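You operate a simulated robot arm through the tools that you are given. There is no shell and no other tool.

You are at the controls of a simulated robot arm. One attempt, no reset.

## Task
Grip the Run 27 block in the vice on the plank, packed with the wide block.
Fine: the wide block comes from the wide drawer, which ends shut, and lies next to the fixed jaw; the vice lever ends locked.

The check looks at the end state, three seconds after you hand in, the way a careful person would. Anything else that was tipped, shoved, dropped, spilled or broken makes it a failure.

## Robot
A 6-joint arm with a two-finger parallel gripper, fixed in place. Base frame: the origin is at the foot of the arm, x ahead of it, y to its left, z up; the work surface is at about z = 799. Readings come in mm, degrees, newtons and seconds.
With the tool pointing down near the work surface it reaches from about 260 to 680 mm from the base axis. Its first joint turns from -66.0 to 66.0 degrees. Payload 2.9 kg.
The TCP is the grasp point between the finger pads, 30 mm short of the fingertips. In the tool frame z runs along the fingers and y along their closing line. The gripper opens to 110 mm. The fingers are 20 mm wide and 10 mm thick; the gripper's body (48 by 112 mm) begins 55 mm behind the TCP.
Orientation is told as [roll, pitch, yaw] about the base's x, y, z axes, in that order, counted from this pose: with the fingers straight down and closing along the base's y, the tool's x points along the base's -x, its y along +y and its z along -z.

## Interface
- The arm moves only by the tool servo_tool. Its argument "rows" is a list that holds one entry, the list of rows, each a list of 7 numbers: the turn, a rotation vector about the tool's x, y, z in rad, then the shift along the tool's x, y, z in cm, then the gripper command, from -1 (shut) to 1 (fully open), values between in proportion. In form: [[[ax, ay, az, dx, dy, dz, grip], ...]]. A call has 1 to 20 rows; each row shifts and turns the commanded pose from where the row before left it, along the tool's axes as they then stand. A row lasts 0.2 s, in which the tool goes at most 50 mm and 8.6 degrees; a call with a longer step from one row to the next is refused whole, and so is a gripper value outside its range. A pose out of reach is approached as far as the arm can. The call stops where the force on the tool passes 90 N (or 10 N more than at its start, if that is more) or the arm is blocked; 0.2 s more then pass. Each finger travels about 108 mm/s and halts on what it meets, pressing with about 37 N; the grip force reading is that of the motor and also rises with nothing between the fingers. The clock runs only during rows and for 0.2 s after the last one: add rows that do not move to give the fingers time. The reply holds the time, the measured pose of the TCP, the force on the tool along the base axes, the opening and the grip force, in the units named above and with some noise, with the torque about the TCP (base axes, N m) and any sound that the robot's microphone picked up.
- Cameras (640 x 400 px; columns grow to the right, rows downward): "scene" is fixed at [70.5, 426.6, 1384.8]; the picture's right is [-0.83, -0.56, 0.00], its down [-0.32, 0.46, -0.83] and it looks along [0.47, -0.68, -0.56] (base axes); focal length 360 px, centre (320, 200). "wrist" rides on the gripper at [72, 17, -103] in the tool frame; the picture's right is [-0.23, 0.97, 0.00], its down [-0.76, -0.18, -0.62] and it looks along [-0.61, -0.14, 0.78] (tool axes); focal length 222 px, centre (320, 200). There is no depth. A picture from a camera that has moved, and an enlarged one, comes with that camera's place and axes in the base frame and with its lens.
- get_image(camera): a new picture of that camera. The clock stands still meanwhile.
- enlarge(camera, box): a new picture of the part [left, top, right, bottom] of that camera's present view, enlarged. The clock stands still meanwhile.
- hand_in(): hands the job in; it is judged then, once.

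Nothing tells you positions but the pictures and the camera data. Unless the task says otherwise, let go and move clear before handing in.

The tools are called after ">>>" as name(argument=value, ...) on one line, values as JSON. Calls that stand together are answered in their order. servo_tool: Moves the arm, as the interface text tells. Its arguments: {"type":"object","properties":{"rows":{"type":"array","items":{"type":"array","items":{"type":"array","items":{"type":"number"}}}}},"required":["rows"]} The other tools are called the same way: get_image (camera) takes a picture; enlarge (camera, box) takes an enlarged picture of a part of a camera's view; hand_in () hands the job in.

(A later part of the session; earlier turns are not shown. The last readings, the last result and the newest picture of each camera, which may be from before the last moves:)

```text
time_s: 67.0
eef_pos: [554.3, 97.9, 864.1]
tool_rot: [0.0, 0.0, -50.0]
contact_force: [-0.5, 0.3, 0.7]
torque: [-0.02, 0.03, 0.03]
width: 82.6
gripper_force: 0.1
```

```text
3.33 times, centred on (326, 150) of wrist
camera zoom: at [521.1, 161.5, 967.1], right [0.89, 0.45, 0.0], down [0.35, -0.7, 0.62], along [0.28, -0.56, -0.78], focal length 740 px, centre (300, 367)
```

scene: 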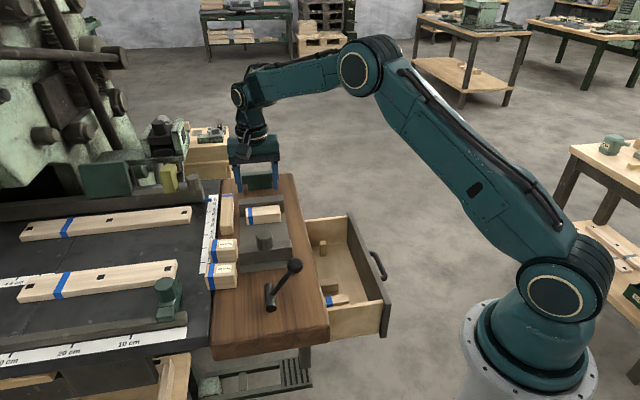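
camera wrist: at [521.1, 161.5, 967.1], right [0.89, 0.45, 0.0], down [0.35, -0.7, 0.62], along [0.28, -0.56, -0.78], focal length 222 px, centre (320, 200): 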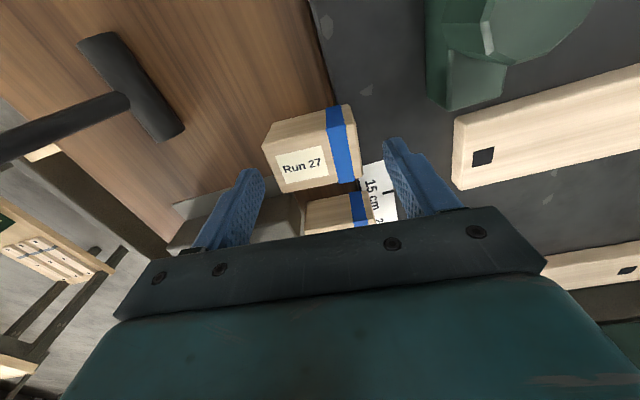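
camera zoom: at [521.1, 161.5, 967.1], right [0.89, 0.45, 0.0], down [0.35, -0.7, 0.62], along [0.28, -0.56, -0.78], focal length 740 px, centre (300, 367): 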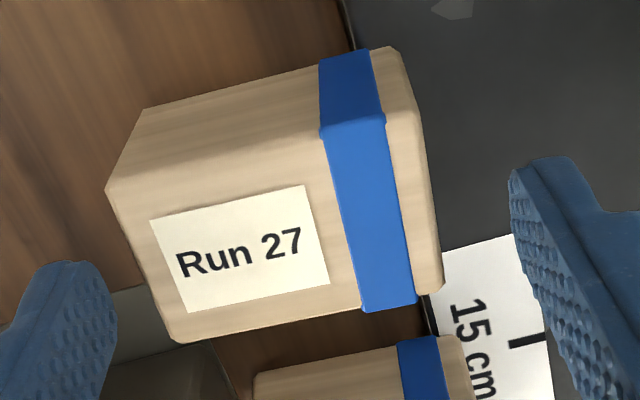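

Small correction (about 6 mm toward -q), then the final descent and grip.

>>> servo_tool(rows=[[[0, 0, 0, -0.25, -0.58, 0, 0.5], [0, 0, 0, 0, 0, 1.5, 0.5], [0, 0, 0, 0, 0, 1.0, 0.5], [0, 0, 0, 0, 0, 0.5, 0.5], [0, 0, 0, 0, 0, 0, 0.5]]])

>>> get_image(camera="wrist")

>>> enlarge(camera="scene", box=[180, 200, 280, 320])

```text
time_s: 68.2
eef_pos: [552.4, 92.3, 833.8]
tool_rot: [0.0, 0.0, -50.0]
contact_force: [-0.1, 0.2, 0.2]
torque: [0.03, -0.02, -0.01]
width: 82.7
gripper_force: 0.0
```

```text
taken
camera wrist: at [520.1, 157.4, 936.0], right [0.89, 0.45, 0.0], down [0.35, -0.7, 0.62], along [0.28, -0.56, -0.78], focal length 222 px, centre (320, 200)
```

wrist: 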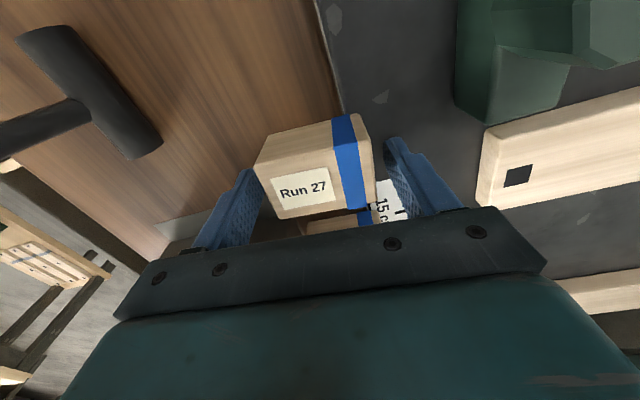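

```text
3.33 times, centred on (230, 260) of scene
camera zoom: at [70.5, 426.6, 1384.8], right [-0.83, -0.56, 0.0], down [-0.32, 0.46, -0.83], along [0.47, -0.68, -0.56], focal length 1201 px, centre (620, 0)
```

zoom: 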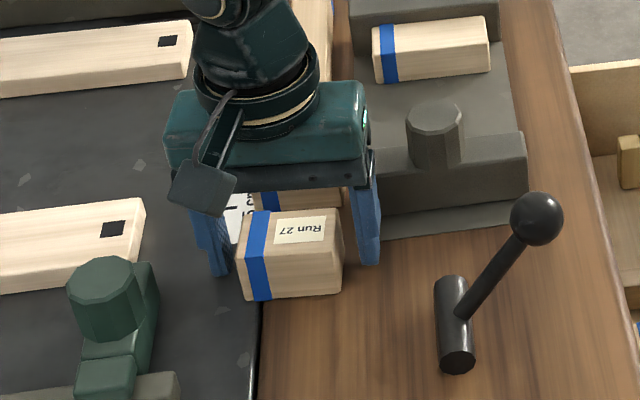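

Fingers straddle the Run 27 block correctly. Closing.

>>> servo_tool(rows=[[[0, 0, 0, 0, 0, 0.1, 0.3], [0, 0, 0, 0, 0, 0, -1], [0, 0, 0, 0, 0, 0, -1], [0, 0, 0, 0, 0, 0, -1], [0, 0, 0, 0, 0, 0, -1]]])

>>> enlarge(camera="scene", box=[180, 200, 280, 320])

```text
time_s: 69.4
eef_pos: [552.6, 91.2, 833.6]
tool_rot: [0.1, 0.0, -49.9]
contact_force: [-0.6, 0.6, 0.3]
torque: [0.03, 0.0, -0.01]
width: 59.1
gripper_force: 37.1
```

```text
3.33 times, centred on (230, 260) of scene
camera zoom: at [70.5, 426.6, 1384.8], right [-0.83, -0.56, 0.0], down [-0.32, 0.46, -0.83], along [0.47, -0.68, -0.56], focal length 1201 px, centre (620, 0)
```

zoom: 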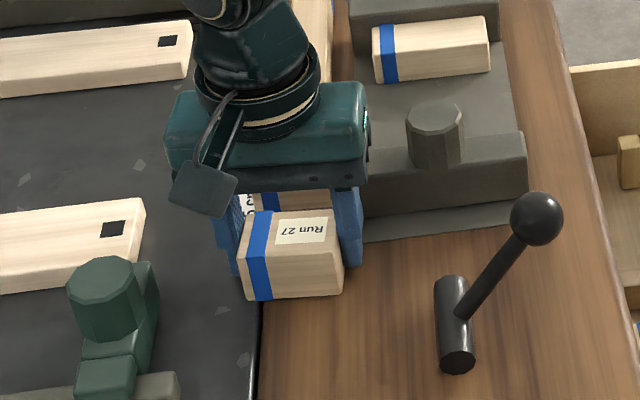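

Gripped at 59.1 mm. Lifting gently.

>>> servo_tool(rows=[[[0, 0, 0, 0, 0, -0.3, -1], [0, 0, 0, 0, 0, -0.5, -1], [0, 0, 0, 0, 0, -0.8, -1], [0, 0, 0, 0, 0, -1.2, -1], [0, 0, 0, 0, 0, -1.4, -1], [0, 0, 0, 0, 0, -1.5, -1], [0, 0, 0, 0, 0, -1.4, -1], [0, 0, 0, 0, 0, -1.0, -1], [0, 0, 0, 0, 0, -0.7, -1], [0, 0, 0, 0, 0, -0.4, -1], [0, 0, -0.045, 0, 0, 0, -1], [0, 0, -0.042, 0, 0, 0, -1], [0, 0, 0, 0, 0, 0, -1]]])

>>> get_image(camera="wrist")

>>> get_image(camera="scene")

```text
time_s: 72.2
eef_pos: [550.8, 91.5, 926.2]
tool_rot: [0.0, 0.0, -44.8]
contact_force: [0.5, -0.4, -0.9]
torque: [0.02, -0.02, 0.01]
width: 59.2
gripper_force: 36.9
```

```text
taken
camera wrist: at [512.8, 153.9, 1029.1], right [0.85, 0.53, 0.0], down [0.41, -0.66, 0.62], along [0.33, -0.53, -0.78], focal length 222 px, centre (320, 200)
```

wrist: 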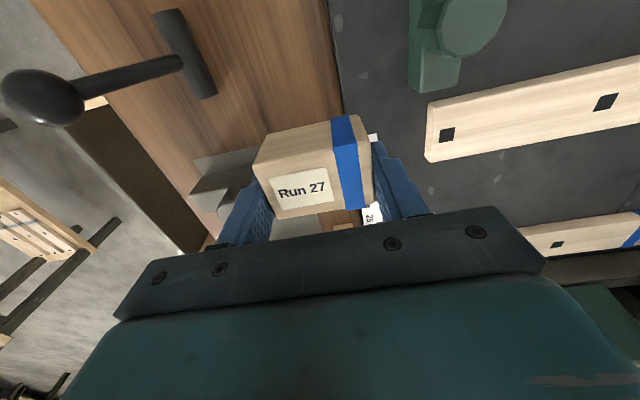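

```text
taken
```

scene: 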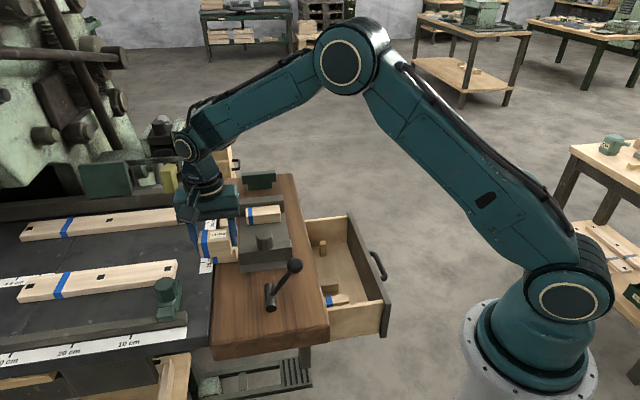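

Run 27 is held centred and squared to the vice axes. Carrying it over beside the wide block.

>>> servo_tool(rows=[[[0, 0, 0, -0.43, -0.25, 0, -1], [0, 0, 0, -0.865, -0.497, 0, -1], [0, 0, 0, -1.384, -0.795, 0, -1], [0, 0, 0, -1.817, -1.03, 0, -1], [0, 0, 0, -2.076, -1.17, 0, -1], [0, 0, 0, -2.076, -1.17, 0, -1], [0, 0, 0, -1.99, -1.13, 0, -1], [0, 0, 0, -1.817, -1.03, 0, -1], [0, 0, 0, -1.47, -0.83, 0, -1], [0, 0, 0, -1.125, -0.64, 0, -1], [0, 0, 0, -0.7, -0.4, 0, -1], [0, 0, 0, -0.35, -0.2, 0, -1], [0, 0, 0, 0, 0, 0, -1]]])

>>> get_image(camera="wrist")

>>> enlarge(camera="scene", box=[210, 150, 310, 270])

```text
time_s: 75.0
eef_pos: [601.7, -86.3, 924.8]
tool_rot: [0.0, 0.1, -45.0]
contact_force: [0.1, -0.3, -0.6]
torque: [0.02, -0.01, 0.0]
width: 59.2
gripper_force: 36.6
```

```text
taken
camera wrist: at [563.3, -24.6, 1027.8], right [0.85, 0.53, 0.0], down [0.41, -0.66, 0.62], along [0.33, -0.53, -0.78], focal length 222 px, centre (320, 200)
```

wrist: 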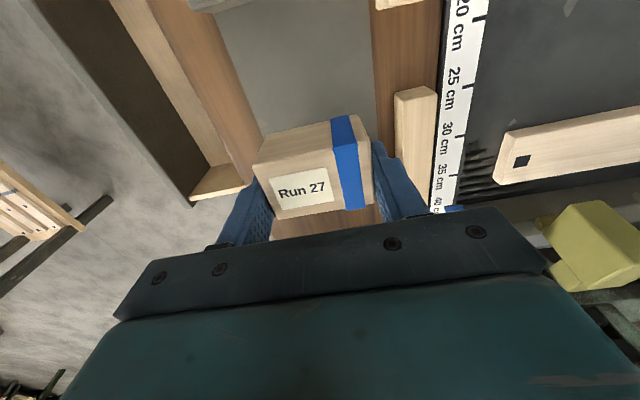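

```text
3.33 times, centred on (260, 210) of scene
camera zoom: at [70.5, 426.6, 1384.8], right [-0.83, -0.56, 0.0], down [-0.32, 0.46, -0.83], along [0.47, -0.68, -0.56], focal length 1201 px, centre (520, 167)
```

zoom: 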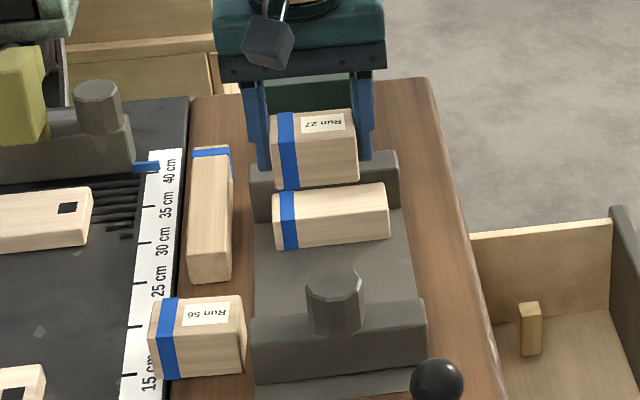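

Positioned over the bed just near-side of the wide block. Lowering.

>>> servo_tool(rows=[[[0, 0, 0, 0, 0, 0.5, -1], [0, 0, 0, 0, 0, 1.0, -1], [0, 0, 0, 0, 0, 1.4, -1], [0, 0, 0, 0, 0, 1.6, -1], [0, 0, 0, 0, 0, 1.6, -1], [0, 0, 0, 0, 0, 1.2, -1], [0, 0, 0, 0, 0, 0.8, -1], [0, 0, 0, 0, 0, 0.4, -1], [0, 0, 0, 0, 0, 0, -1]]])

>>> get_image(camera="wrist")

>>> enlarge(camera="scene", box=[210, 160, 310, 270])

```text
time_s: 77.0
eef_pos: [602.9, -84.6, 839.2]
tool_rot: [0.0, 0.0, -45.0]
contact_force: [-0.9, 0.0, -0.4]
torque: [-0.02, 0.0, -0.01]
width: 59.2
gripper_force: 36.6
```

```text
taken
camera wrist: at [563.9, -23.8, 943.3], right [0.85, 0.53, 0.0], down [0.41, -0.66, 0.62], along [0.33, -0.53, -0.78], focal length 222 px, centre (320, 200)
```

wrist: 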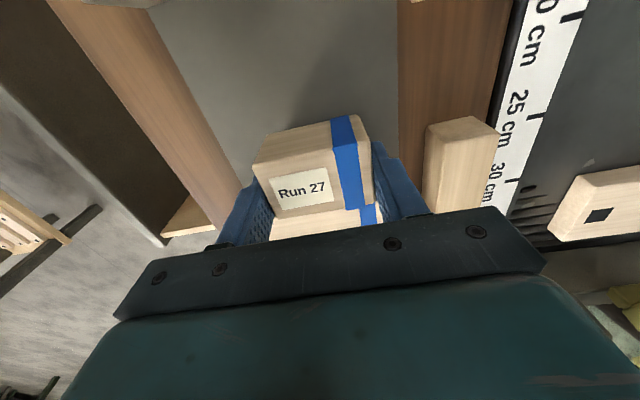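

```text
3.64 times, centred on (260, 215) of scene
camera zoom: at [70.5, 426.6, 1384.8], right [-0.83, -0.56, 0.0], down [-0.32, 0.46, -0.83], along [0.47, -0.68, -0.56], focal length 1310 px, centre (538, 146)
```

zoom: 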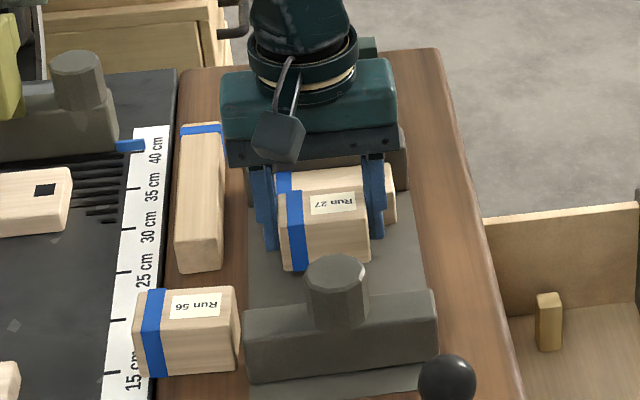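

Good alignment, right next to the wide block. Final small steps down.

>>> servo_tool(rows=[[[0, 0, 0, 0, 0, 0.2, -1], [0, 0, 0, 0, 0, 0.2, -1], [0, 0, 0, 0, 0, 0, -1]]])

```text
time_s: 77.8
eef_pos: [600.2, -86.4, 836.0]
tool_rot: [0.1, 0.0, -44.9]
contact_force: [0.9, 0.2, -1.2]
torque: [0.0, 0.0, -0.02]
width: 58.9
gripper_force: 37.2
```

>>> servo_tool(rows=[[[0, 0, 0, 0, 0, 0.15, -1], [0, 0, 0, 0, 0, 0.1, -1], [0, 0, 0, 0, 0, 0, -1]]])

```text
time_s: 78.6
eef_pos: [601.3, -87.6, 834.5]
tool_rot: [0.0, 0.0, -45.1]
contact_force: [0.6, -0.5, -1.1]
torque: [-0.01, 0.01, 0.0]
width: 59.2
gripper_force: 37.5
```

>>> servo_tool(rows=[[[0, 0, 0, 0, 0, 0.12, -1], [0, 0, 0, 0, 0, 0.1, -1], [0, 0, 0, 0, 0, 0, -1]]])

```text
time_s: 79.4
eef_pos: [602.4, -86.1, 833.6]
tool_rot: [0.2, -0.1, -44.9]
contact_force: [-1.3, 1.7, 8.9]
torque: [-0.05, 0.26, -0.08]
width: 59.1
gripper_force: 36.9
```

Contact with the bed. While still holding it, I'll slide it the last few millimetres against the wide block.

>>> servo_tool(rows=[[[0, 0, 0, 0, 0, -0.08, -1], [0, 0, 0, -0.15, 0, 0, -1], [0, 0, 0, -0.15, 0, 0, -1], [0, 0, 0, 0, 0, 0, -1]]])

```text
time_s: 80.4
eef_pos: [604.1, -88.7, 832.2]
tool_rot: [0.0, 0.0, -45.0]
contact_force: [0.0, -0.3, -0.5]
torque: [-0.02, 0.01, 0.0]
width: 59.4
gripper_force: 36.6
```

>>> servo_tool(rows=[[[0, 0, 0, -0.15, 0, 0, -1], [0, 0, 0, -0.15, 0, 0, -1], [0, 0, 0, 0, 0, 0, -1]]])

```text
time_s: 81.2
eef_pos: [605.0, -91.2, 831.9]
tool_rot: [0.0, -0.1, -45.0]
contact_force: [0.2, 0.9, 2.0]
torque: [-0.01, -0.01, -0.02]
width: 59.1
gripper_force: 36.7
```

>>> servo_tool(rows=[[[0, 0, 0, -0.12, 0, 0, -1], [0, 0, 0, 0, 0, 0, -1]]])

>>> enlarge(camera="scene", box=[230, 180, 300, 240])

```text
time_s: 81.8
eef_pos: [605.2, -90.4, 832.8]
tool_rot: [-0.1, 0.0, -45.0]
contact_force: [-0.2, -0.1, -1.2]
torque: [-0.03, 0.01, 0.01]
width: 59.0
gripper_force: 37.1
```

```text
6.67 times, centred on (265, 210) of scene
camera zoom: at [70.5, 426.6, 1384.8], right [-0.83, -0.56, 0.0], down [-0.32, 0.46, -0.83], along [0.47, -0.68, -0.56], focal length 2402 px, centre (687, 133)
```

zoom: 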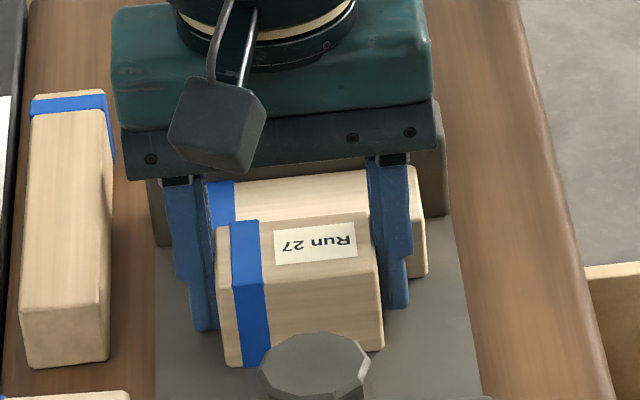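

>>> servo_tool(rows=[[[0, 0, 0, -0.15, 0, 0, -1], [0, 0, 0, -0.15, 0, 0, -1], [0, 0, 0, 0, 0, 0, -1]]])

```text
time_s: 82.6
eef_pos: [608.8, -93.4, 833.9]
tool_rot: [0.0, 0.0, -45.0]
contact_force: [0.8, 0.4, 0.0]
torque: [-0.03, 0.0, 0.03]
width: 59.4
gripper_force: 36.6
```

>>> servo_tool(rows=[[[0, 0, 0, -0.15, 0, 0, -1], [0, 0, 0, -0.15, 0, 0, -1], [0, 0, 0, 0, 0, 0, -1]]])

>>> get_image(camera="wrist")

```text
time_s: 83.4
eef_pos: [610.3, -94.1, 832.8]
tool_rot: [-0.1, 0.0, -44.9]
contact_force: [-20.9, 11.0, 10.9]
torque: [0.12, 0.11, -0.22]
width: 59.5
gripper_force: 37.1
```

```text
taken
camera wrist: at [571.5, -31.9, 935.5], right [0.85, 0.53, 0.0], down [0.42, -0.66, 0.62], along [0.33, -0.53, -0.78], focal length 222 px, centre (320, 200)
```

wrist: 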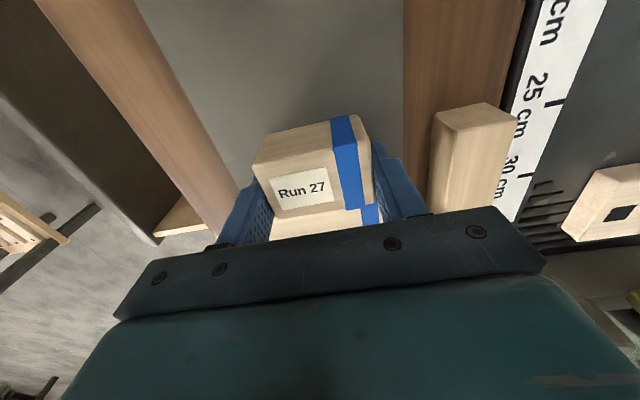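

Run 27 is now pressed against the wide block (about 23 N). Releasing and rising.

>>> servo_tool(rows=[[[0, 0, 0, 0.05, 0, 0.03, -1], [0, 0, 0, 0, 0, 0, 0.2], [0, 0, 0, 0, 0, 0, 0.4], [0, 0, 0, 0, 0, -0.8, 0.4], [0, 0, 0, 0, 0, -2, 0.4], [0, 0, 0, 0, 0, -3, 0.4], [0, 0, 0, 0, 0, -4, 0.4], [0, 0, 0, 0, 0, -2, 0.4], [0, 0, 0, 0, 0, 0, 0.4]]])

>>> get_image(camera="wrist")

>>> enlarge(camera="scene", box=[220, 180, 320, 310])

```text
time_s: 85.4
eef_pos: [609.8, -95.6, 953.0]
tool_rot: [0.1, 0.1, -45.0]
contact_force: [-0.2, -0.3, 0.1]
torque: [-0.06, -0.03, 0.0]
width: 76.9
gripper_force: 0.2
```

```text
taken
camera wrist: at [571.8, -34.0, 1055.1], right [0.85, 0.53, 0.0], down [0.41, -0.66, 0.62], along [0.33, -0.53, -0.78], focal length 222 px, centre (320, 200)
```

wrist: 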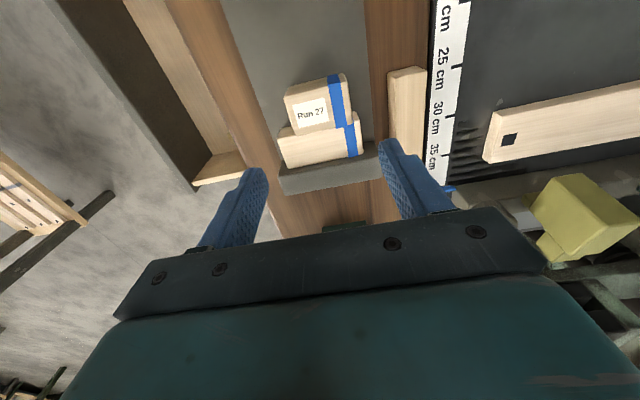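

```text
3.08 times, centred on (270, 245) of scene
camera zoom: at [70.5, 426.6, 1384.8], right [-0.83, -0.56, 0.0], down [-0.32, 0.46, -0.83], along [0.47, -0.68, -0.56], focal length 1109 px, centre (474, 62)
```

zoom: 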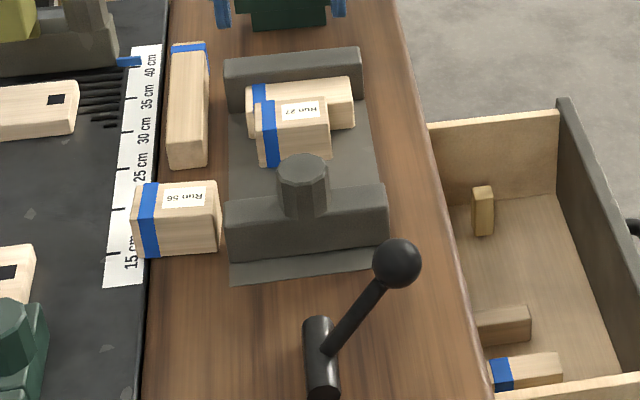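

Both blocks are in place. Next I'll turn the gripper to straddle the knob on the near jaw (fingers on its front and back) to slide it up to the blocks.

>>> servo_tool(rows=[[[0, 0, -0.1428, 0, 0, 0, 0.3], [0, 0, -0.1428, 0, 0, 0, 0.3], [0, 0, -0.1428, 0, 0, 0, 0.3], [0, 0, -0.1428, 0, 0, 0, 0.3], [0, 0, -0.1428, 0, 0, 0, 0.3], [0, 0, -0.1428, 0, 0, 0, 0.3], [0, 0, -0.1428, 0, 0, 0, 0.3], [0, 0, -0.1428, 0, 0, 0, 0.3], [0, 0, -0.1428, 0, 0, 0, 0.3], [0, 0, -0.1428, 0, 0, 0, 0.3], [0, 0, -0.1428, 0, 0, 0, 0.3], [0, 0, 0, 0, 4.1, 0, 0.3], [0, 0, 0, 0, 4.1, 0, 0.3], [0, 0, 0, 0, 4.0, 0, 0.3], [0, 0, 0, 0, 0, 0, 0.3]]])

>>> get_image(camera="wrist")

>>> enlarge(camera="wrist", box=[220, 20, 440, 190])

```text
time_s: 88.6
eef_pos: [525.3, -8.6, 951.0]
tool_rot: [0.0, 0.0, 45.1]
contact_force: [0.0, 0.1, -0.1]
torque: [-0.05, 0.02, 0.0]
width: 71.4
gripper_force: 0.1
```

```text
taken
camera wrist: at [462.6, -49.3, 1053.4], right [-0.53, 0.85, 0.0], down [0.66, 0.41, 0.62], along [0.53, 0.33, -0.78], focal length 222 px, centre (320, 200)
```

wrist: 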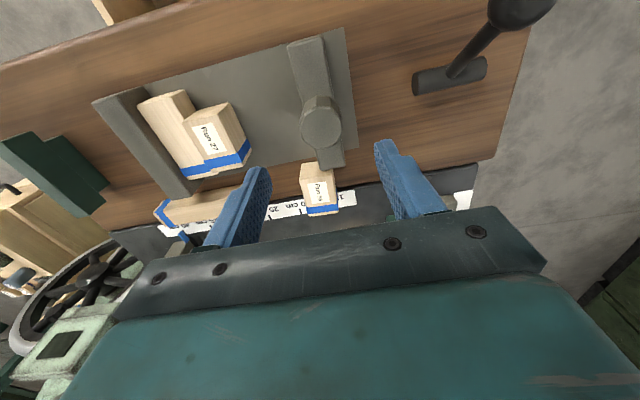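

```text
2.35 times, centred on (330, 105) of wrist
camera zoom: at [462.6, -49.3, 1053.4], right [-0.53, 0.85, 0.0], down [0.66, 0.41, 0.62], along [0.53, 0.33, -0.78], focal length 523 px, centre (296, 424)
```

zoom: 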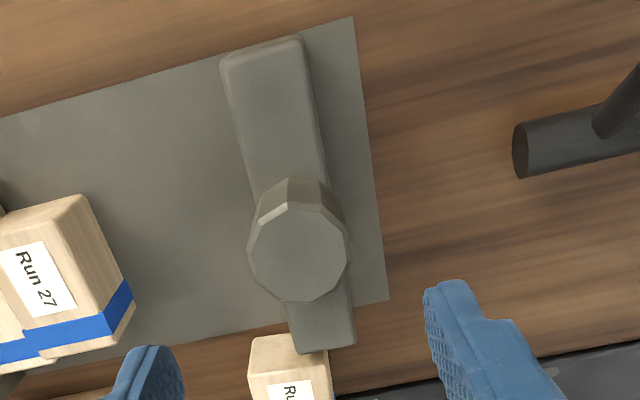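

Knob centre at p≈375.5, q≈360. Small correction, then lowering around the knob with the tips staying above the jaw.

>>> servo_tool(rows=[[[0, 0, 0, 0.5, 0.2, 0, 0.3], [0, 0, 0, 0, 0, 2.5, 0.3], [0, 0, 0, 0, 0, 2.5, 0.3], [0, 0, 0, 0, 0, 1.5, 0.3], [0, 0, 0, 0, 0, 0.6, 0.3], [0, 0, 0, 0, 0, 0, 0.3]]])

>>> get_image(camera="wrist")

>>> enlarge(camera="scene", box=[210, 180, 320, 310])

```text
time_s: 90.0
eef_pos: [516.6, -13.2, 879.3]
tool_rot: [0.0, 0.0, 45.0]
contact_force: [-1.1, 0.1, 1.2]
torque: [-0.01, -0.01, 0.01]
width: 71.5
gripper_force: 0.0
```

```text
taken
camera wrist: at [455.3, -53.2, 983.4], right [-0.53, 0.85, 0.0], down [0.66, 0.41, 0.62], along [0.53, 0.33, -0.78], focal length 222 px, centre (320, 200)
```

wrist: 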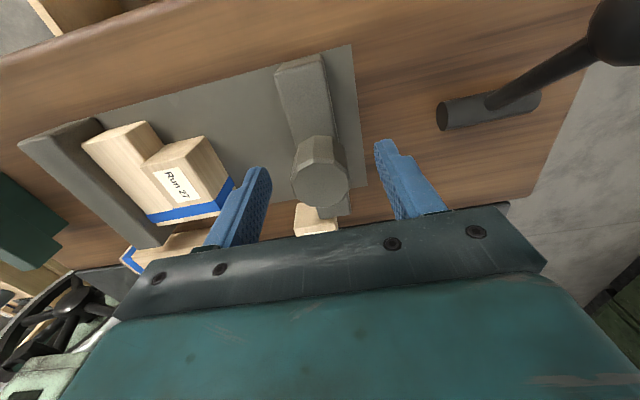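

```text
3.08 times, centred on (265, 245) of scene
camera zoom: at [70.5, 426.6, 1384.8], right [-0.83, -0.56, 0.0], down [-0.32, 0.46, -0.83], along [0.47, -0.68, -0.56], focal length 1109 px, centre (489, 62)
```

zoom: 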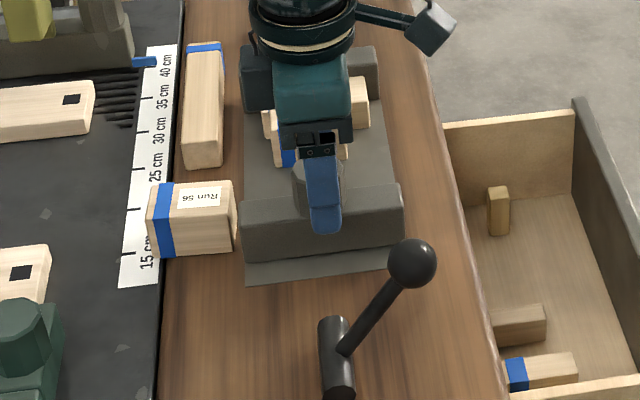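

The knob is between the fingers. Closing on it.

>>> servo_tool(rows=[[[0, 0, 0, -0.3, 0, 0, 0.3], [0, 0, 0, 0, 0, 0, -1], [0, 0, 0, 0, 0, 0, -1], [0, 0, 0, 0, 0, 0, -1]]])

```text
time_s: 91.0
eef_pos: [520.7, -10.1, 880.5]
tool_rot: [0.0, 0.0, 45.0]
contact_force: [-1.2, 1.0, -0.3]
torque: [-0.35, -0.33, 0.06]
width: 37.6
gripper_force: 45.0
```

Knob gripped (37.6 mm). Sliding the jaw toward the blocks, first 20 mm as a test.

>>> servo_tool(rows=[[[0, 0, 0, 0, -0.5, 0, -1], [0, 0, 0, 0, -0.7, 0, -1], [0, 0, 0, 0, -0.8, 0, -1], [0, 0, 0, 0, 0, 0, -1]]])

>>> enlarge(camera="scene", box=[210, 180, 320, 310])

```text
time_s: 92.0
eef_pos: [535.2, -24.2, 880.3]
tool_rot: [-0.2, 0.1, 44.7]
contact_force: [-10.0, -11.5, 20.7]
torque: [-0.23, 1.13, 0.21]
width: 37.7
gripper_force: 44.6
```

```text
3.08 times, centred on (265, 245) of scene
camera zoom: at [69.9, 426.3, 1384.9], right [-0.83, -0.56, 0.0], down [-0.32, 0.46, -0.83], along [0.47, -0.68, -0.56], focal length 1109 px, centre (489, 62)
```

zoom: 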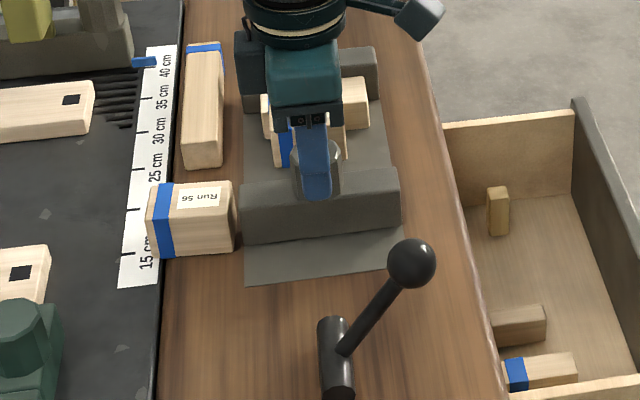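

The jaw slides freely, so it is the moving one. Continuing toward the blocks.

>>> servo_tool(rows=[[[0, 0, 0, 0.05, -0.8, 0, -1], [0, 0, 0, 0.05, -1.0, 0, -1], [0, 0, 0, 0.05, -1.0, 0, -1], [0, 0, 0, 0, -1.0, 0, -1], [0, 0, 0, 0, -0.8, 0, -1], [0, 0, 0, 0, 0, 0, -1]]])

>>> enlarge(camera="scene", box=[210, 180, 320, 310])

```text
time_s: 93.4
eef_pos: [566.8, -58.6, 879.9]
tool_rot: [-0.1, -0.1, 45.0]
contact_force: [-5.6, -7.2, 16.3]
torque: [0.19, 0.27, 0.05]
width: 37.4
gripper_force: 45.2
```

```text
3.08 times, centred on (265, 245) of scene
camera zoom: at [70.1, 426.5, 1384.9], right [-0.83, -0.56, 0.0], down [-0.32, 0.46, -0.83], along [0.47, -0.68, -0.56], focal length 1109 px, centre (489, 62)
```

zoom: 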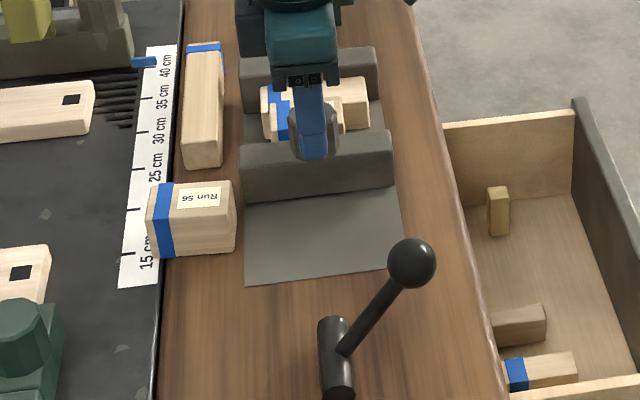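

About 20 mm remain. Continuing slowly until contact.

>>> servo_tool(rows=[[[0, 0, 0, 0.02, -0.6, 0, -1], [0, 0, 0, 0.02, -0.5, 0, -1], [0, 0, 0, 0, -0.3, 0, -1], [0, 0, 0, 0, -0.2, 0, -1], [0, 0, 0, 0, 0, 0, -1]]])

>>> get_image(camera="wrist")

```text
time_s: 94.6
eef_pos: [576.4, -67.8, 879.4]
tool_rot: [0.1, 0.0, 45.2]
contact_force: [-16.7, 12.1, 24.8]
torque: [0.43, -0.09, -0.04]
width: 37.6
gripper_force: 44.6
```

```text
taken
camera wrist: at [515.4, -107.8, 982.7], right [-0.53, 0.85, 0.0], down [0.66, 0.41, 0.62], along [0.53, 0.33, -0.78], focal length 222 px, centre (320, 200)
```

wrist: 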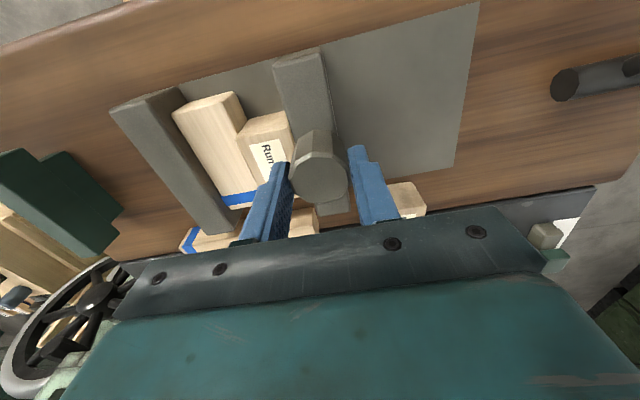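

Resistance of about 20 N now. Let me see if the jaw touches the Run 27 block.

>>> enlarge(camera="wrist", box=[170, 40, 362, 220])

>>> enlarge(camera="scene", box=[225, 185, 305, 245])

```text
2.22 times, centred on (266, 130) of wrist
camera zoom: at [515.4, -107.8, 982.7], right [-0.53, 0.85, 0.0], down [0.66, 0.41, 0.62], along [0.53, 0.33, -0.78], focal length 494 px, centre (440, 356)
```

zoom: 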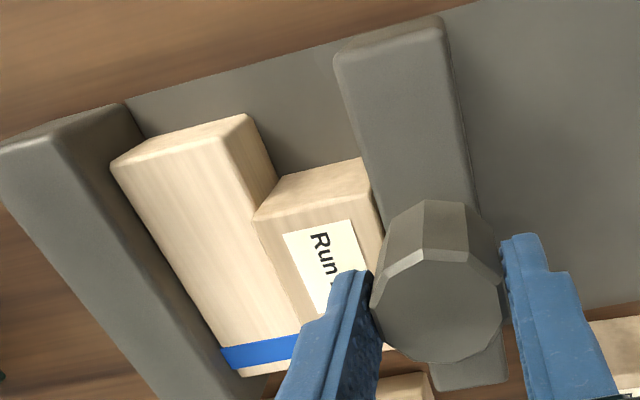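

```text
6.67 times, centred on (265, 215) of scene
camera zoom: at [69.6, 427.0, 1384.7], right [-0.82, -0.57, 0.0], down [-0.32, 0.46, -0.83], along [0.47, -0.68, -0.56], focal length 2402 px, centre (687, 100)
```

zoom: 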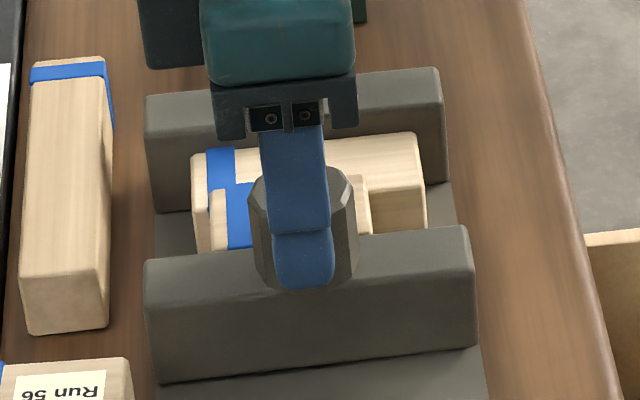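

It seems to be touching. I'll push a little more to confirm that everything is tight.

>>> servo_tool(rows=[[[0, 0, 0, 0, -0.15, 0, -1], [0, 0, 0, 0, -0.15, 0, -1], [0, 0, 0, 0, 0, 0, -1]]])

```text
time_s: 95.4
eef_pos: [577.4, -67.3, 880.0]
tool_rot: [0.5, 0.2, 45.5]
contact_force: [-30.7, 29.3, 27.6]
torque: [0.55, -0.02, -0.03]
width: 37.8
gripper_force: 45.3
```

The stack is tight (reaction over 40 N with no movement). Releasing the knob and rising.

>>> servo_tool(rows=[[[0, 0, 0, 0, 0.15, 0, -1], [0, 0, 0, 0, 0.0, 0, 0.25], [0, 0, 0, 0, 0, 0, 0.3], [0, 0, 0, 0, 0, -1, 0.3], [0, 0, 0, 0, 0, -3, 0.3], [0, 0, 0, 0, 0, -4, 0.3], [0, 0, 0, 0, 0, -2, 0.3], [0, 0, 0, 0, 0, 0, 0.3]]])

>>> get_image(camera="wrist")

>>> enlarge(camera="scene", box=[225, 185, 305, 245])

```text
time_s: 97.2
eef_pos: [577.0, -71.2, 977.1]
tool_rot: [-0.1, -0.1, 45.0]
contact_force: [-0.2, 0.3, 0.1]
torque: [-0.03, -0.01, -0.01]
width: 71.4
gripper_force: 0.0
```

```text
taken
camera wrist: at [515.6, -112.3, 1079.9], right [-0.53, 0.85, 0.0], down [0.66, 0.41, 0.62], along [0.53, 0.33, -0.78], focal length 222 px, centre (320, 200)
```

wrist: 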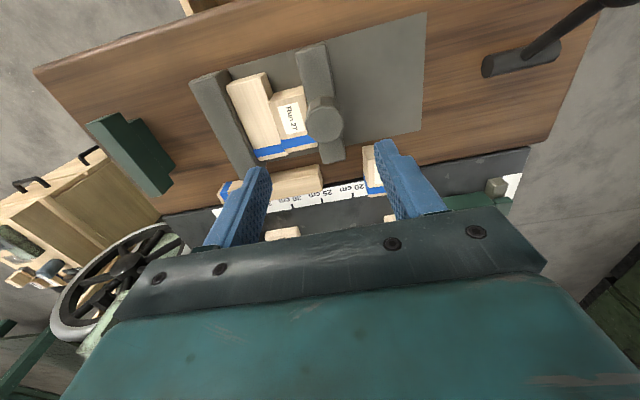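

```text
6.67 times, centred on (265, 215) of scene
camera zoom: at [70.5, 426.6, 1384.8], right [-0.83, -0.56, 0.0], down [-0.32, 0.46, -0.83], along [0.47, -0.68, -0.56], focal length 2402 px, centre (687, 100)
```

zoom: 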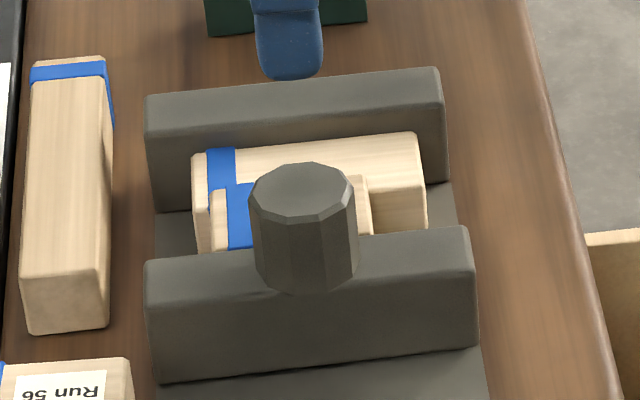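

>>> enlarge(camera="wrist", box=[180, 20, 372, 190])

>>> enlarge(camera="scene", box=[240, 240, 330, 330])

```text
2.35 times, centred on (276, 105) of wrist
camera zoom: at [515.6, -112.3, 1079.9], right [-0.53, 0.85, 0.0], down [0.66, 0.41, 0.62], along [0.53, 0.33, -0.78], focal length 523 px, centre (424, 424)
```

zoom: 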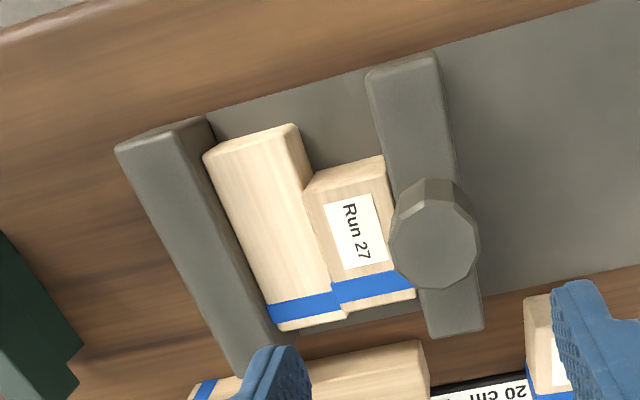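

```text
4.44 times, centred on (285, 285) of scene
camera zoom: at [70.5, 426.6, 1384.8], right [-0.83, -0.56, 0.0], down [-0.32, 0.46, -0.83], along [0.47, -0.68, -0.56], focal length 1602 px, centre (476, -178)
```

zoom: 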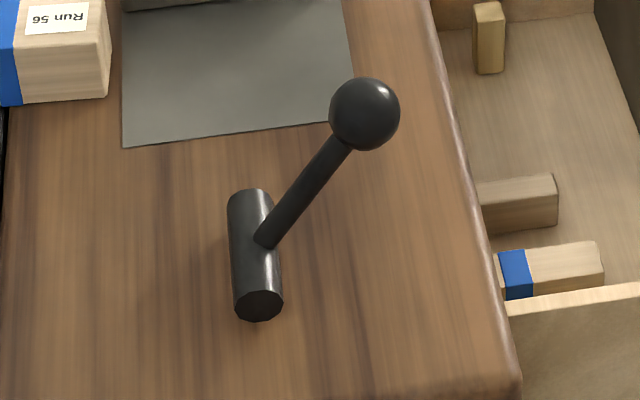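

The stack between the jaws is closed up. Next is the lever: its axis runs along p at q≈362, z≈814, and the ball is at (p 248, q 308, z 895), leaning 33° toward the robot. I'll bring closed fingers to the robot side of the ball and push it over.

>>> servo_tool(rows=[[[0, 0, 0, 1.76, 4.2, 0, -1], [0, 0, 0, 1.76, 4.2, 0, -1], [0, 0, 0, 1.76, 4.2, 0, -1], [0, 0, 0, 1.76, 4.2, 0, -1], [0, 0, 0, 1.76, 4.2, 0, -1], [0, 0, 0, 0, 0, 0, -1]]])

>>> get_image(camera="wrist")

>>> enlarge(camera="scene", box=[230, 160, 360, 330])

```text
time_s: 98.6
eef_pos: [366.6, 16.7, 977.9]
tool_rot: [0.0, 0.0, 45.0]
contact_force: [-0.4, 0.1, 0.0]
torque: [0.05, -0.03, 0.01]
width: 0.0
gripper_force: 37.3
```

```text
taken
camera wrist: at [305.9, -24.3, 1080.7], right [-0.53, 0.85, 0.0], down [0.66, 0.41, 0.62], along [0.53, 0.33, -0.78], focal length 222 px, centre (320, 200)
```

wrist: 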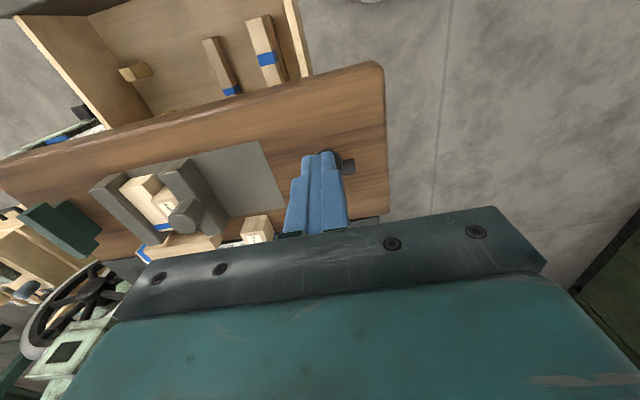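

```text
2.35 times, centred on (295, 245) of scene
camera zoom: at [70.4, 426.6, 1384.8], right [-0.83, -0.56, 0.0], down [-0.32, 0.46, -0.83], along [0.47, -0.68, -0.56], focal length 848 px, centre (379, 94)
```

zoom: 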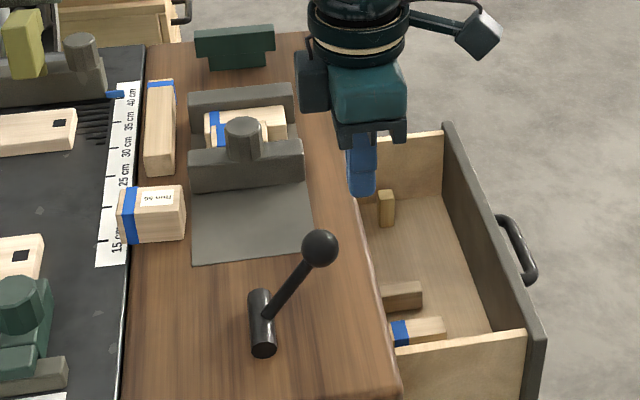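

Closed fingers are on the robot side of the ball, level with its p position. Descending to ball height.

>>> servo_tool(rows=[[[0, 0, 0, 0, 0, 3, -1], [0, 0, 0, 0, 0, 2.5, -1], [0, 0, 0, 0, 0, 1.5, -1], [0, 0, 0, 0, 0, 0, -1]]])

>>> get_image(camera="wrist")

>>> enlarge(camera="scene", box=[240, 200, 360, 330])

```text
time_s: 99.6
eef_pos: [368.0, 18.9, 908.3]
tool_rot: [0.0, 0.0, 45.0]
contact_force: [0.4, 0.1, 0.3]
torque: [0.0, -0.03, 0.03]
width: 0.0
gripper_force: 37.3
```

```text
taken
camera wrist: at [305.6, -22.5, 1011.2], right [-0.53, 0.85, 0.0], down [0.66, 0.41, 0.62], along [0.53, 0.33, -0.78], focal length 222 px, centre (320, 200)
```

wrist: 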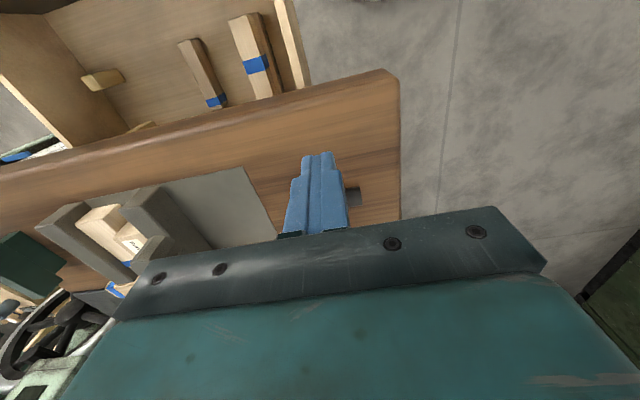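

```text
3.08 times, centred on (300, 265) of scene
camera zoom: at [70.5, 426.6, 1384.8], right [-0.83, -0.56, 0.0], down [-0.32, 0.46, -0.83], along [0.47, -0.68, -0.56], focal length 1109 px, centre (382, 0)
```

zoom: 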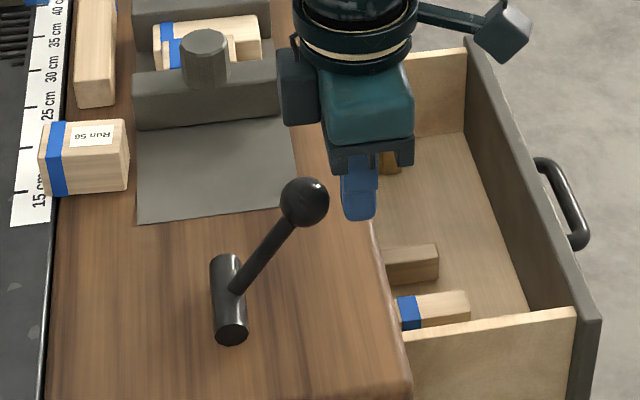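

Well aligned. Pushing the ball toward +q in small steps.

>>> servo_tool(rows=[[[0, 0, 0, -0.7, 0, 0, -1], [0, 0, 0, -0.7, 0, 0, -1], [0, 0, 0, -0.7, 0, 0, -1], [0, 0, 0, -0.5, 0, 0, -1], [0, 0, 0, 0, 0, 0, -1]]])

>>> enlarge(camera="scene", box=[240, 200, 360, 330])

```text
time_s: 100.8
eef_pos: [387.7, 37.8, 908.7]
tool_rot: [0.0, -0.1, 45.0]
contact_force: [-0.4, -0.4, 0.1]
torque: [-0.02, 0.02, 0.01]
width: 0.0
gripper_force: 37.0
```

```text
3.08 times, centred on (300, 265) of scene
camera zoom: at [70.5, 426.6, 1384.8], right [-0.83, -0.56, 0.0], down [-0.32, 0.46, -0.83], along [0.47, -0.68, -0.56], focal length 1109 px, centre (382, 0)
```

zoom: 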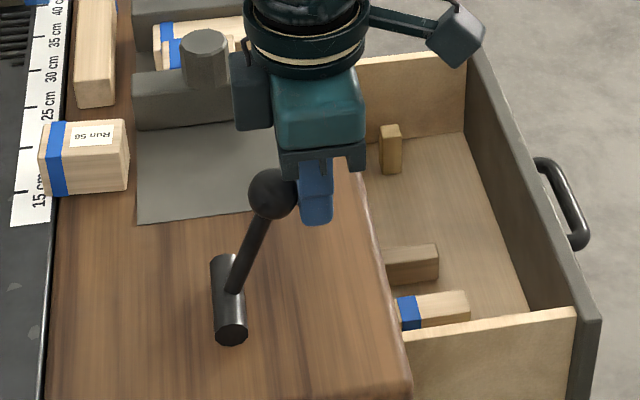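

The lever turns easily in this direction. Continuing.

>>> servo_tool(rows=[[[0, 0, 0, -0.8, 0, 0, -1], [0, 0, 0, -0.8, 0, 0, -1], [0, 0, 0, -0.8, 0, 0, -1], [0, 0, 0, -0.8, 0, 0, -1], [0, 0, 0, -0.8, 0, 0, -1], [0, 0, 0, 0, 0, 0, -1]]])

>>> enlarge(camera="scene", box=[220, 200, 340, 330])

```text
time_s: 102.2
eef_pos: [415.0, 62.7, 909.2]
tool_rot: [0.1, 0.1, 45.1]
contact_force: [-1.1, -0.8, -0.4]
torque: [-0.01, -0.02, 0.01]
width: 0.0
gripper_force: 36.8
```

```text
3.08 times, centred on (280, 265) of scene
camera zoom: at [70.5, 426.6, 1384.8], right [-0.83, -0.56, 0.0], down [-0.32, 0.46, -0.83], along [0.47, -0.68, -0.56], focal length 1109 px, centre (443, 0)
```

zoom: 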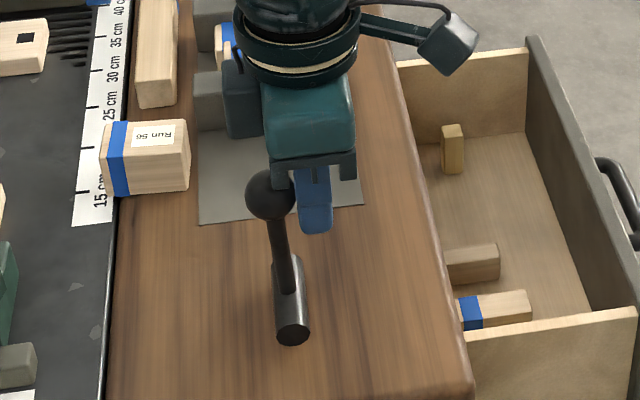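

The lever is upright now. Continuing past vertical.

>>> servo_tool(rows=[[[0, 0, 0, -0.8, 0, 0, -1], [0, 0, 0, -0.8, 0, 0, -1], [0, 0, 0, -0.8, 0, 0, -1], [0, 0, 0, -0.8, 0, 0, -1], [0, 0, 0, 0, 0, 0, -1]]])

>>> enlarge(camera="scene", box=[200, 200, 320, 330])

```text
time_s: 103.4
eef_pos: [437.7, 86.0, 909.9]
tool_rot: [0.0, 0.0, 45.0]
contact_force: [-0.3, 0.1, 0.5]
torque: [0.0, -0.02, -0.01]
width: 0.0
gripper_force: 36.9
```

```text
3.08 times, centred on (260, 265) of scene
camera zoom: at [70.5, 426.6, 1384.8], right [-0.83, -0.56, 0.0], down [-0.32, 0.46, -0.83], along [0.47, -0.68, -0.56], focal length 1109 px, centre (505, 0)
```

zoom: 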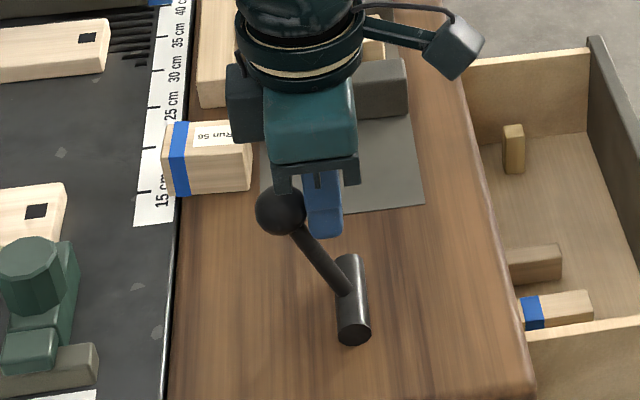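

>>> servo_tool(rows=[[[0, 0, 0, -0.6, 0, 0, -1], [0, 0, 0, -0.6, 0, 0, -1], [0, 0, 0, -0.6, 0, 0, -1], [0, 0, 0, 0, 0, 0, -1]]])

>>> enlarge(camera="scene", box=[200, 200, 320, 330])

```text
time_s: 104.4
eef_pos: [451.5, 101.4, 909.8]
tool_rot: [0.0, 0.0, 45.0]
contact_force: [-0.5, -0.9, -0.1]
torque: [-0.05, 0.01, -0.01]
width: 0.2
gripper_force: 36.6
```

```text
3.08 times, centred on (260, 265) of scene
camera zoom: at [70.5, 426.6, 1384.8], right [-0.83, -0.56, 0.0], down [-0.32, 0.46, -0.83], along [0.47, -0.68, -0.56], focal length 1109 px, centre (505, 0)
```

zoom: 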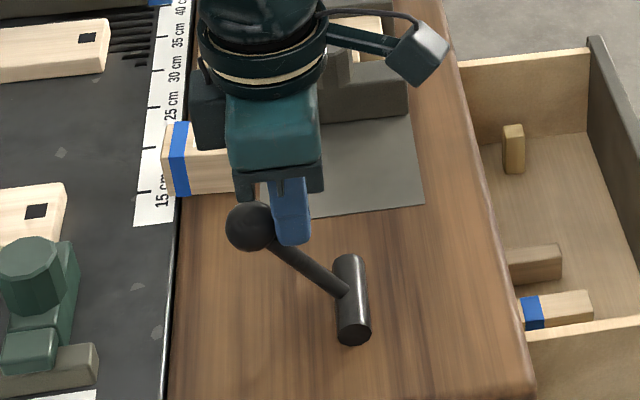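

Still moving freely, now about 34° past vertical, with no stop yet. Continuing a bit.

>>> servo_tool(rows=[[[0, 0, 0, -0.5, 0, 0, -1], [0, 0, 0, -0.5, 0, 0.1, -1], [0, 0, 0, 0, 0, 0, -1]]])

>>> enlarge(camera="scene", box=[200, 200, 320, 330])

```text
time_s: 105.2
eef_pos: [451.3, 99.9, 908.3]
tool_rot: [0.2, 1.0, 44.5]
contact_force: [-35.8, -38.7, 36.5]
torque: [-0.56, 0.88, -0.18]
width: 0.0
gripper_force: 37.1
```

```text
3.08 times, centred on (260, 265) of scene
camera zoom: at [69.1, 425.5, 1385.2], right [-0.83, -0.56, 0.0], down [-0.32, 0.47, -0.83], along [0.47, -0.68, -0.56], focal length 1109 px, centre (505, 0)
```

zoom: 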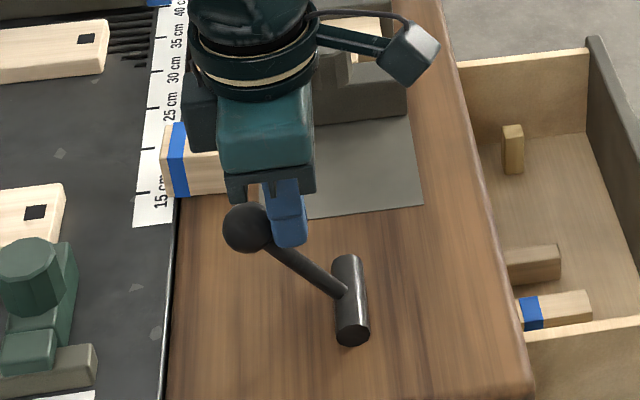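

The lever has reached a hard stop at about +35° (over 50 N reaction). Backing off to see whether it stays.

>>> servo_tool(rows=[[[0, 0, 0, 1.0, 0, -0.2, -1], [0, 0, 0, 1.5, 0, -0.5, -1], [0, 0, 0, 1.0, 0, -3, -1], [0, 0, 0, 0, 0, -4, -1], [0, 0, 0, 0, 0, -2, -1], [0, 0, 0, 0, 0, 0, -1]]])

>>> get_image(camera="scene")

>>> enlarge(camera="scene", box=[200, 200, 320, 330])

>>> get_image(camera="wrist")

```text
time_s: 106.6
eef_pos: [431.4, 78.7, 1007.3]
tool_rot: [0.0, 0.0, 44.9]
contact_force: [0.0, -0.2, -0.9]
torque: [-0.01, 0.02, 0.02]
width: 0.0
gripper_force: 37.3
```

```text
taken
```

scene: 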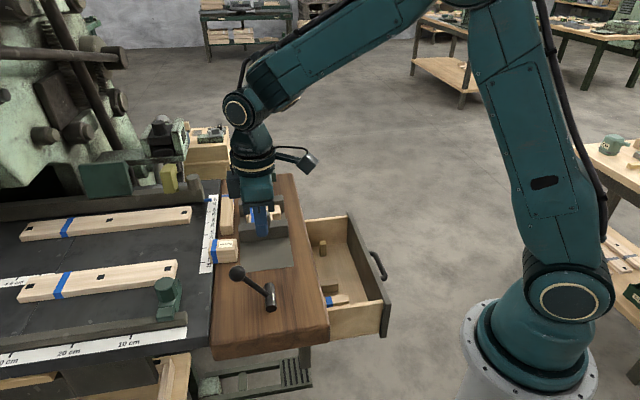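

```text
3.08 times, centred on (260, 265) of scene
camera zoom: at [70.5, 426.6, 1384.8], right [-0.83, -0.56, 0.0], down [-0.32, 0.46, -0.83], along [0.47, -0.68, -0.56], focal length 1109 px, centre (505, 0)
```

zoom: 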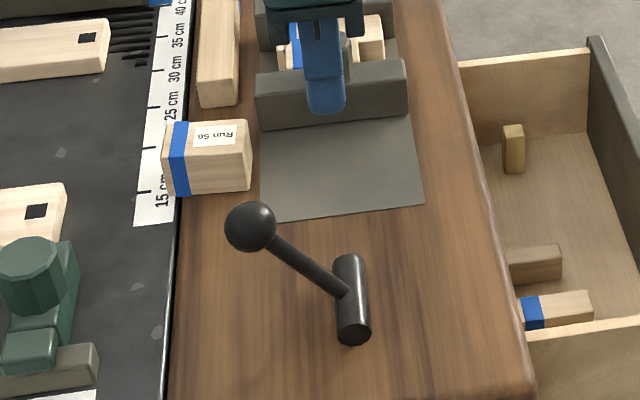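

```text
taken
camera wrist: at [369.0, 38.5, 1110.3], right [-0.53, 0.85, 0.0], down [0.66, 0.41, 0.62], along [0.53, 0.33, -0.78], focal length 222 px, centre (320, 200)
```

wrist: 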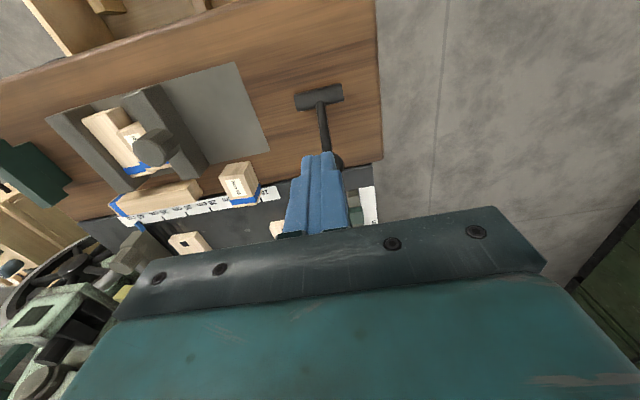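

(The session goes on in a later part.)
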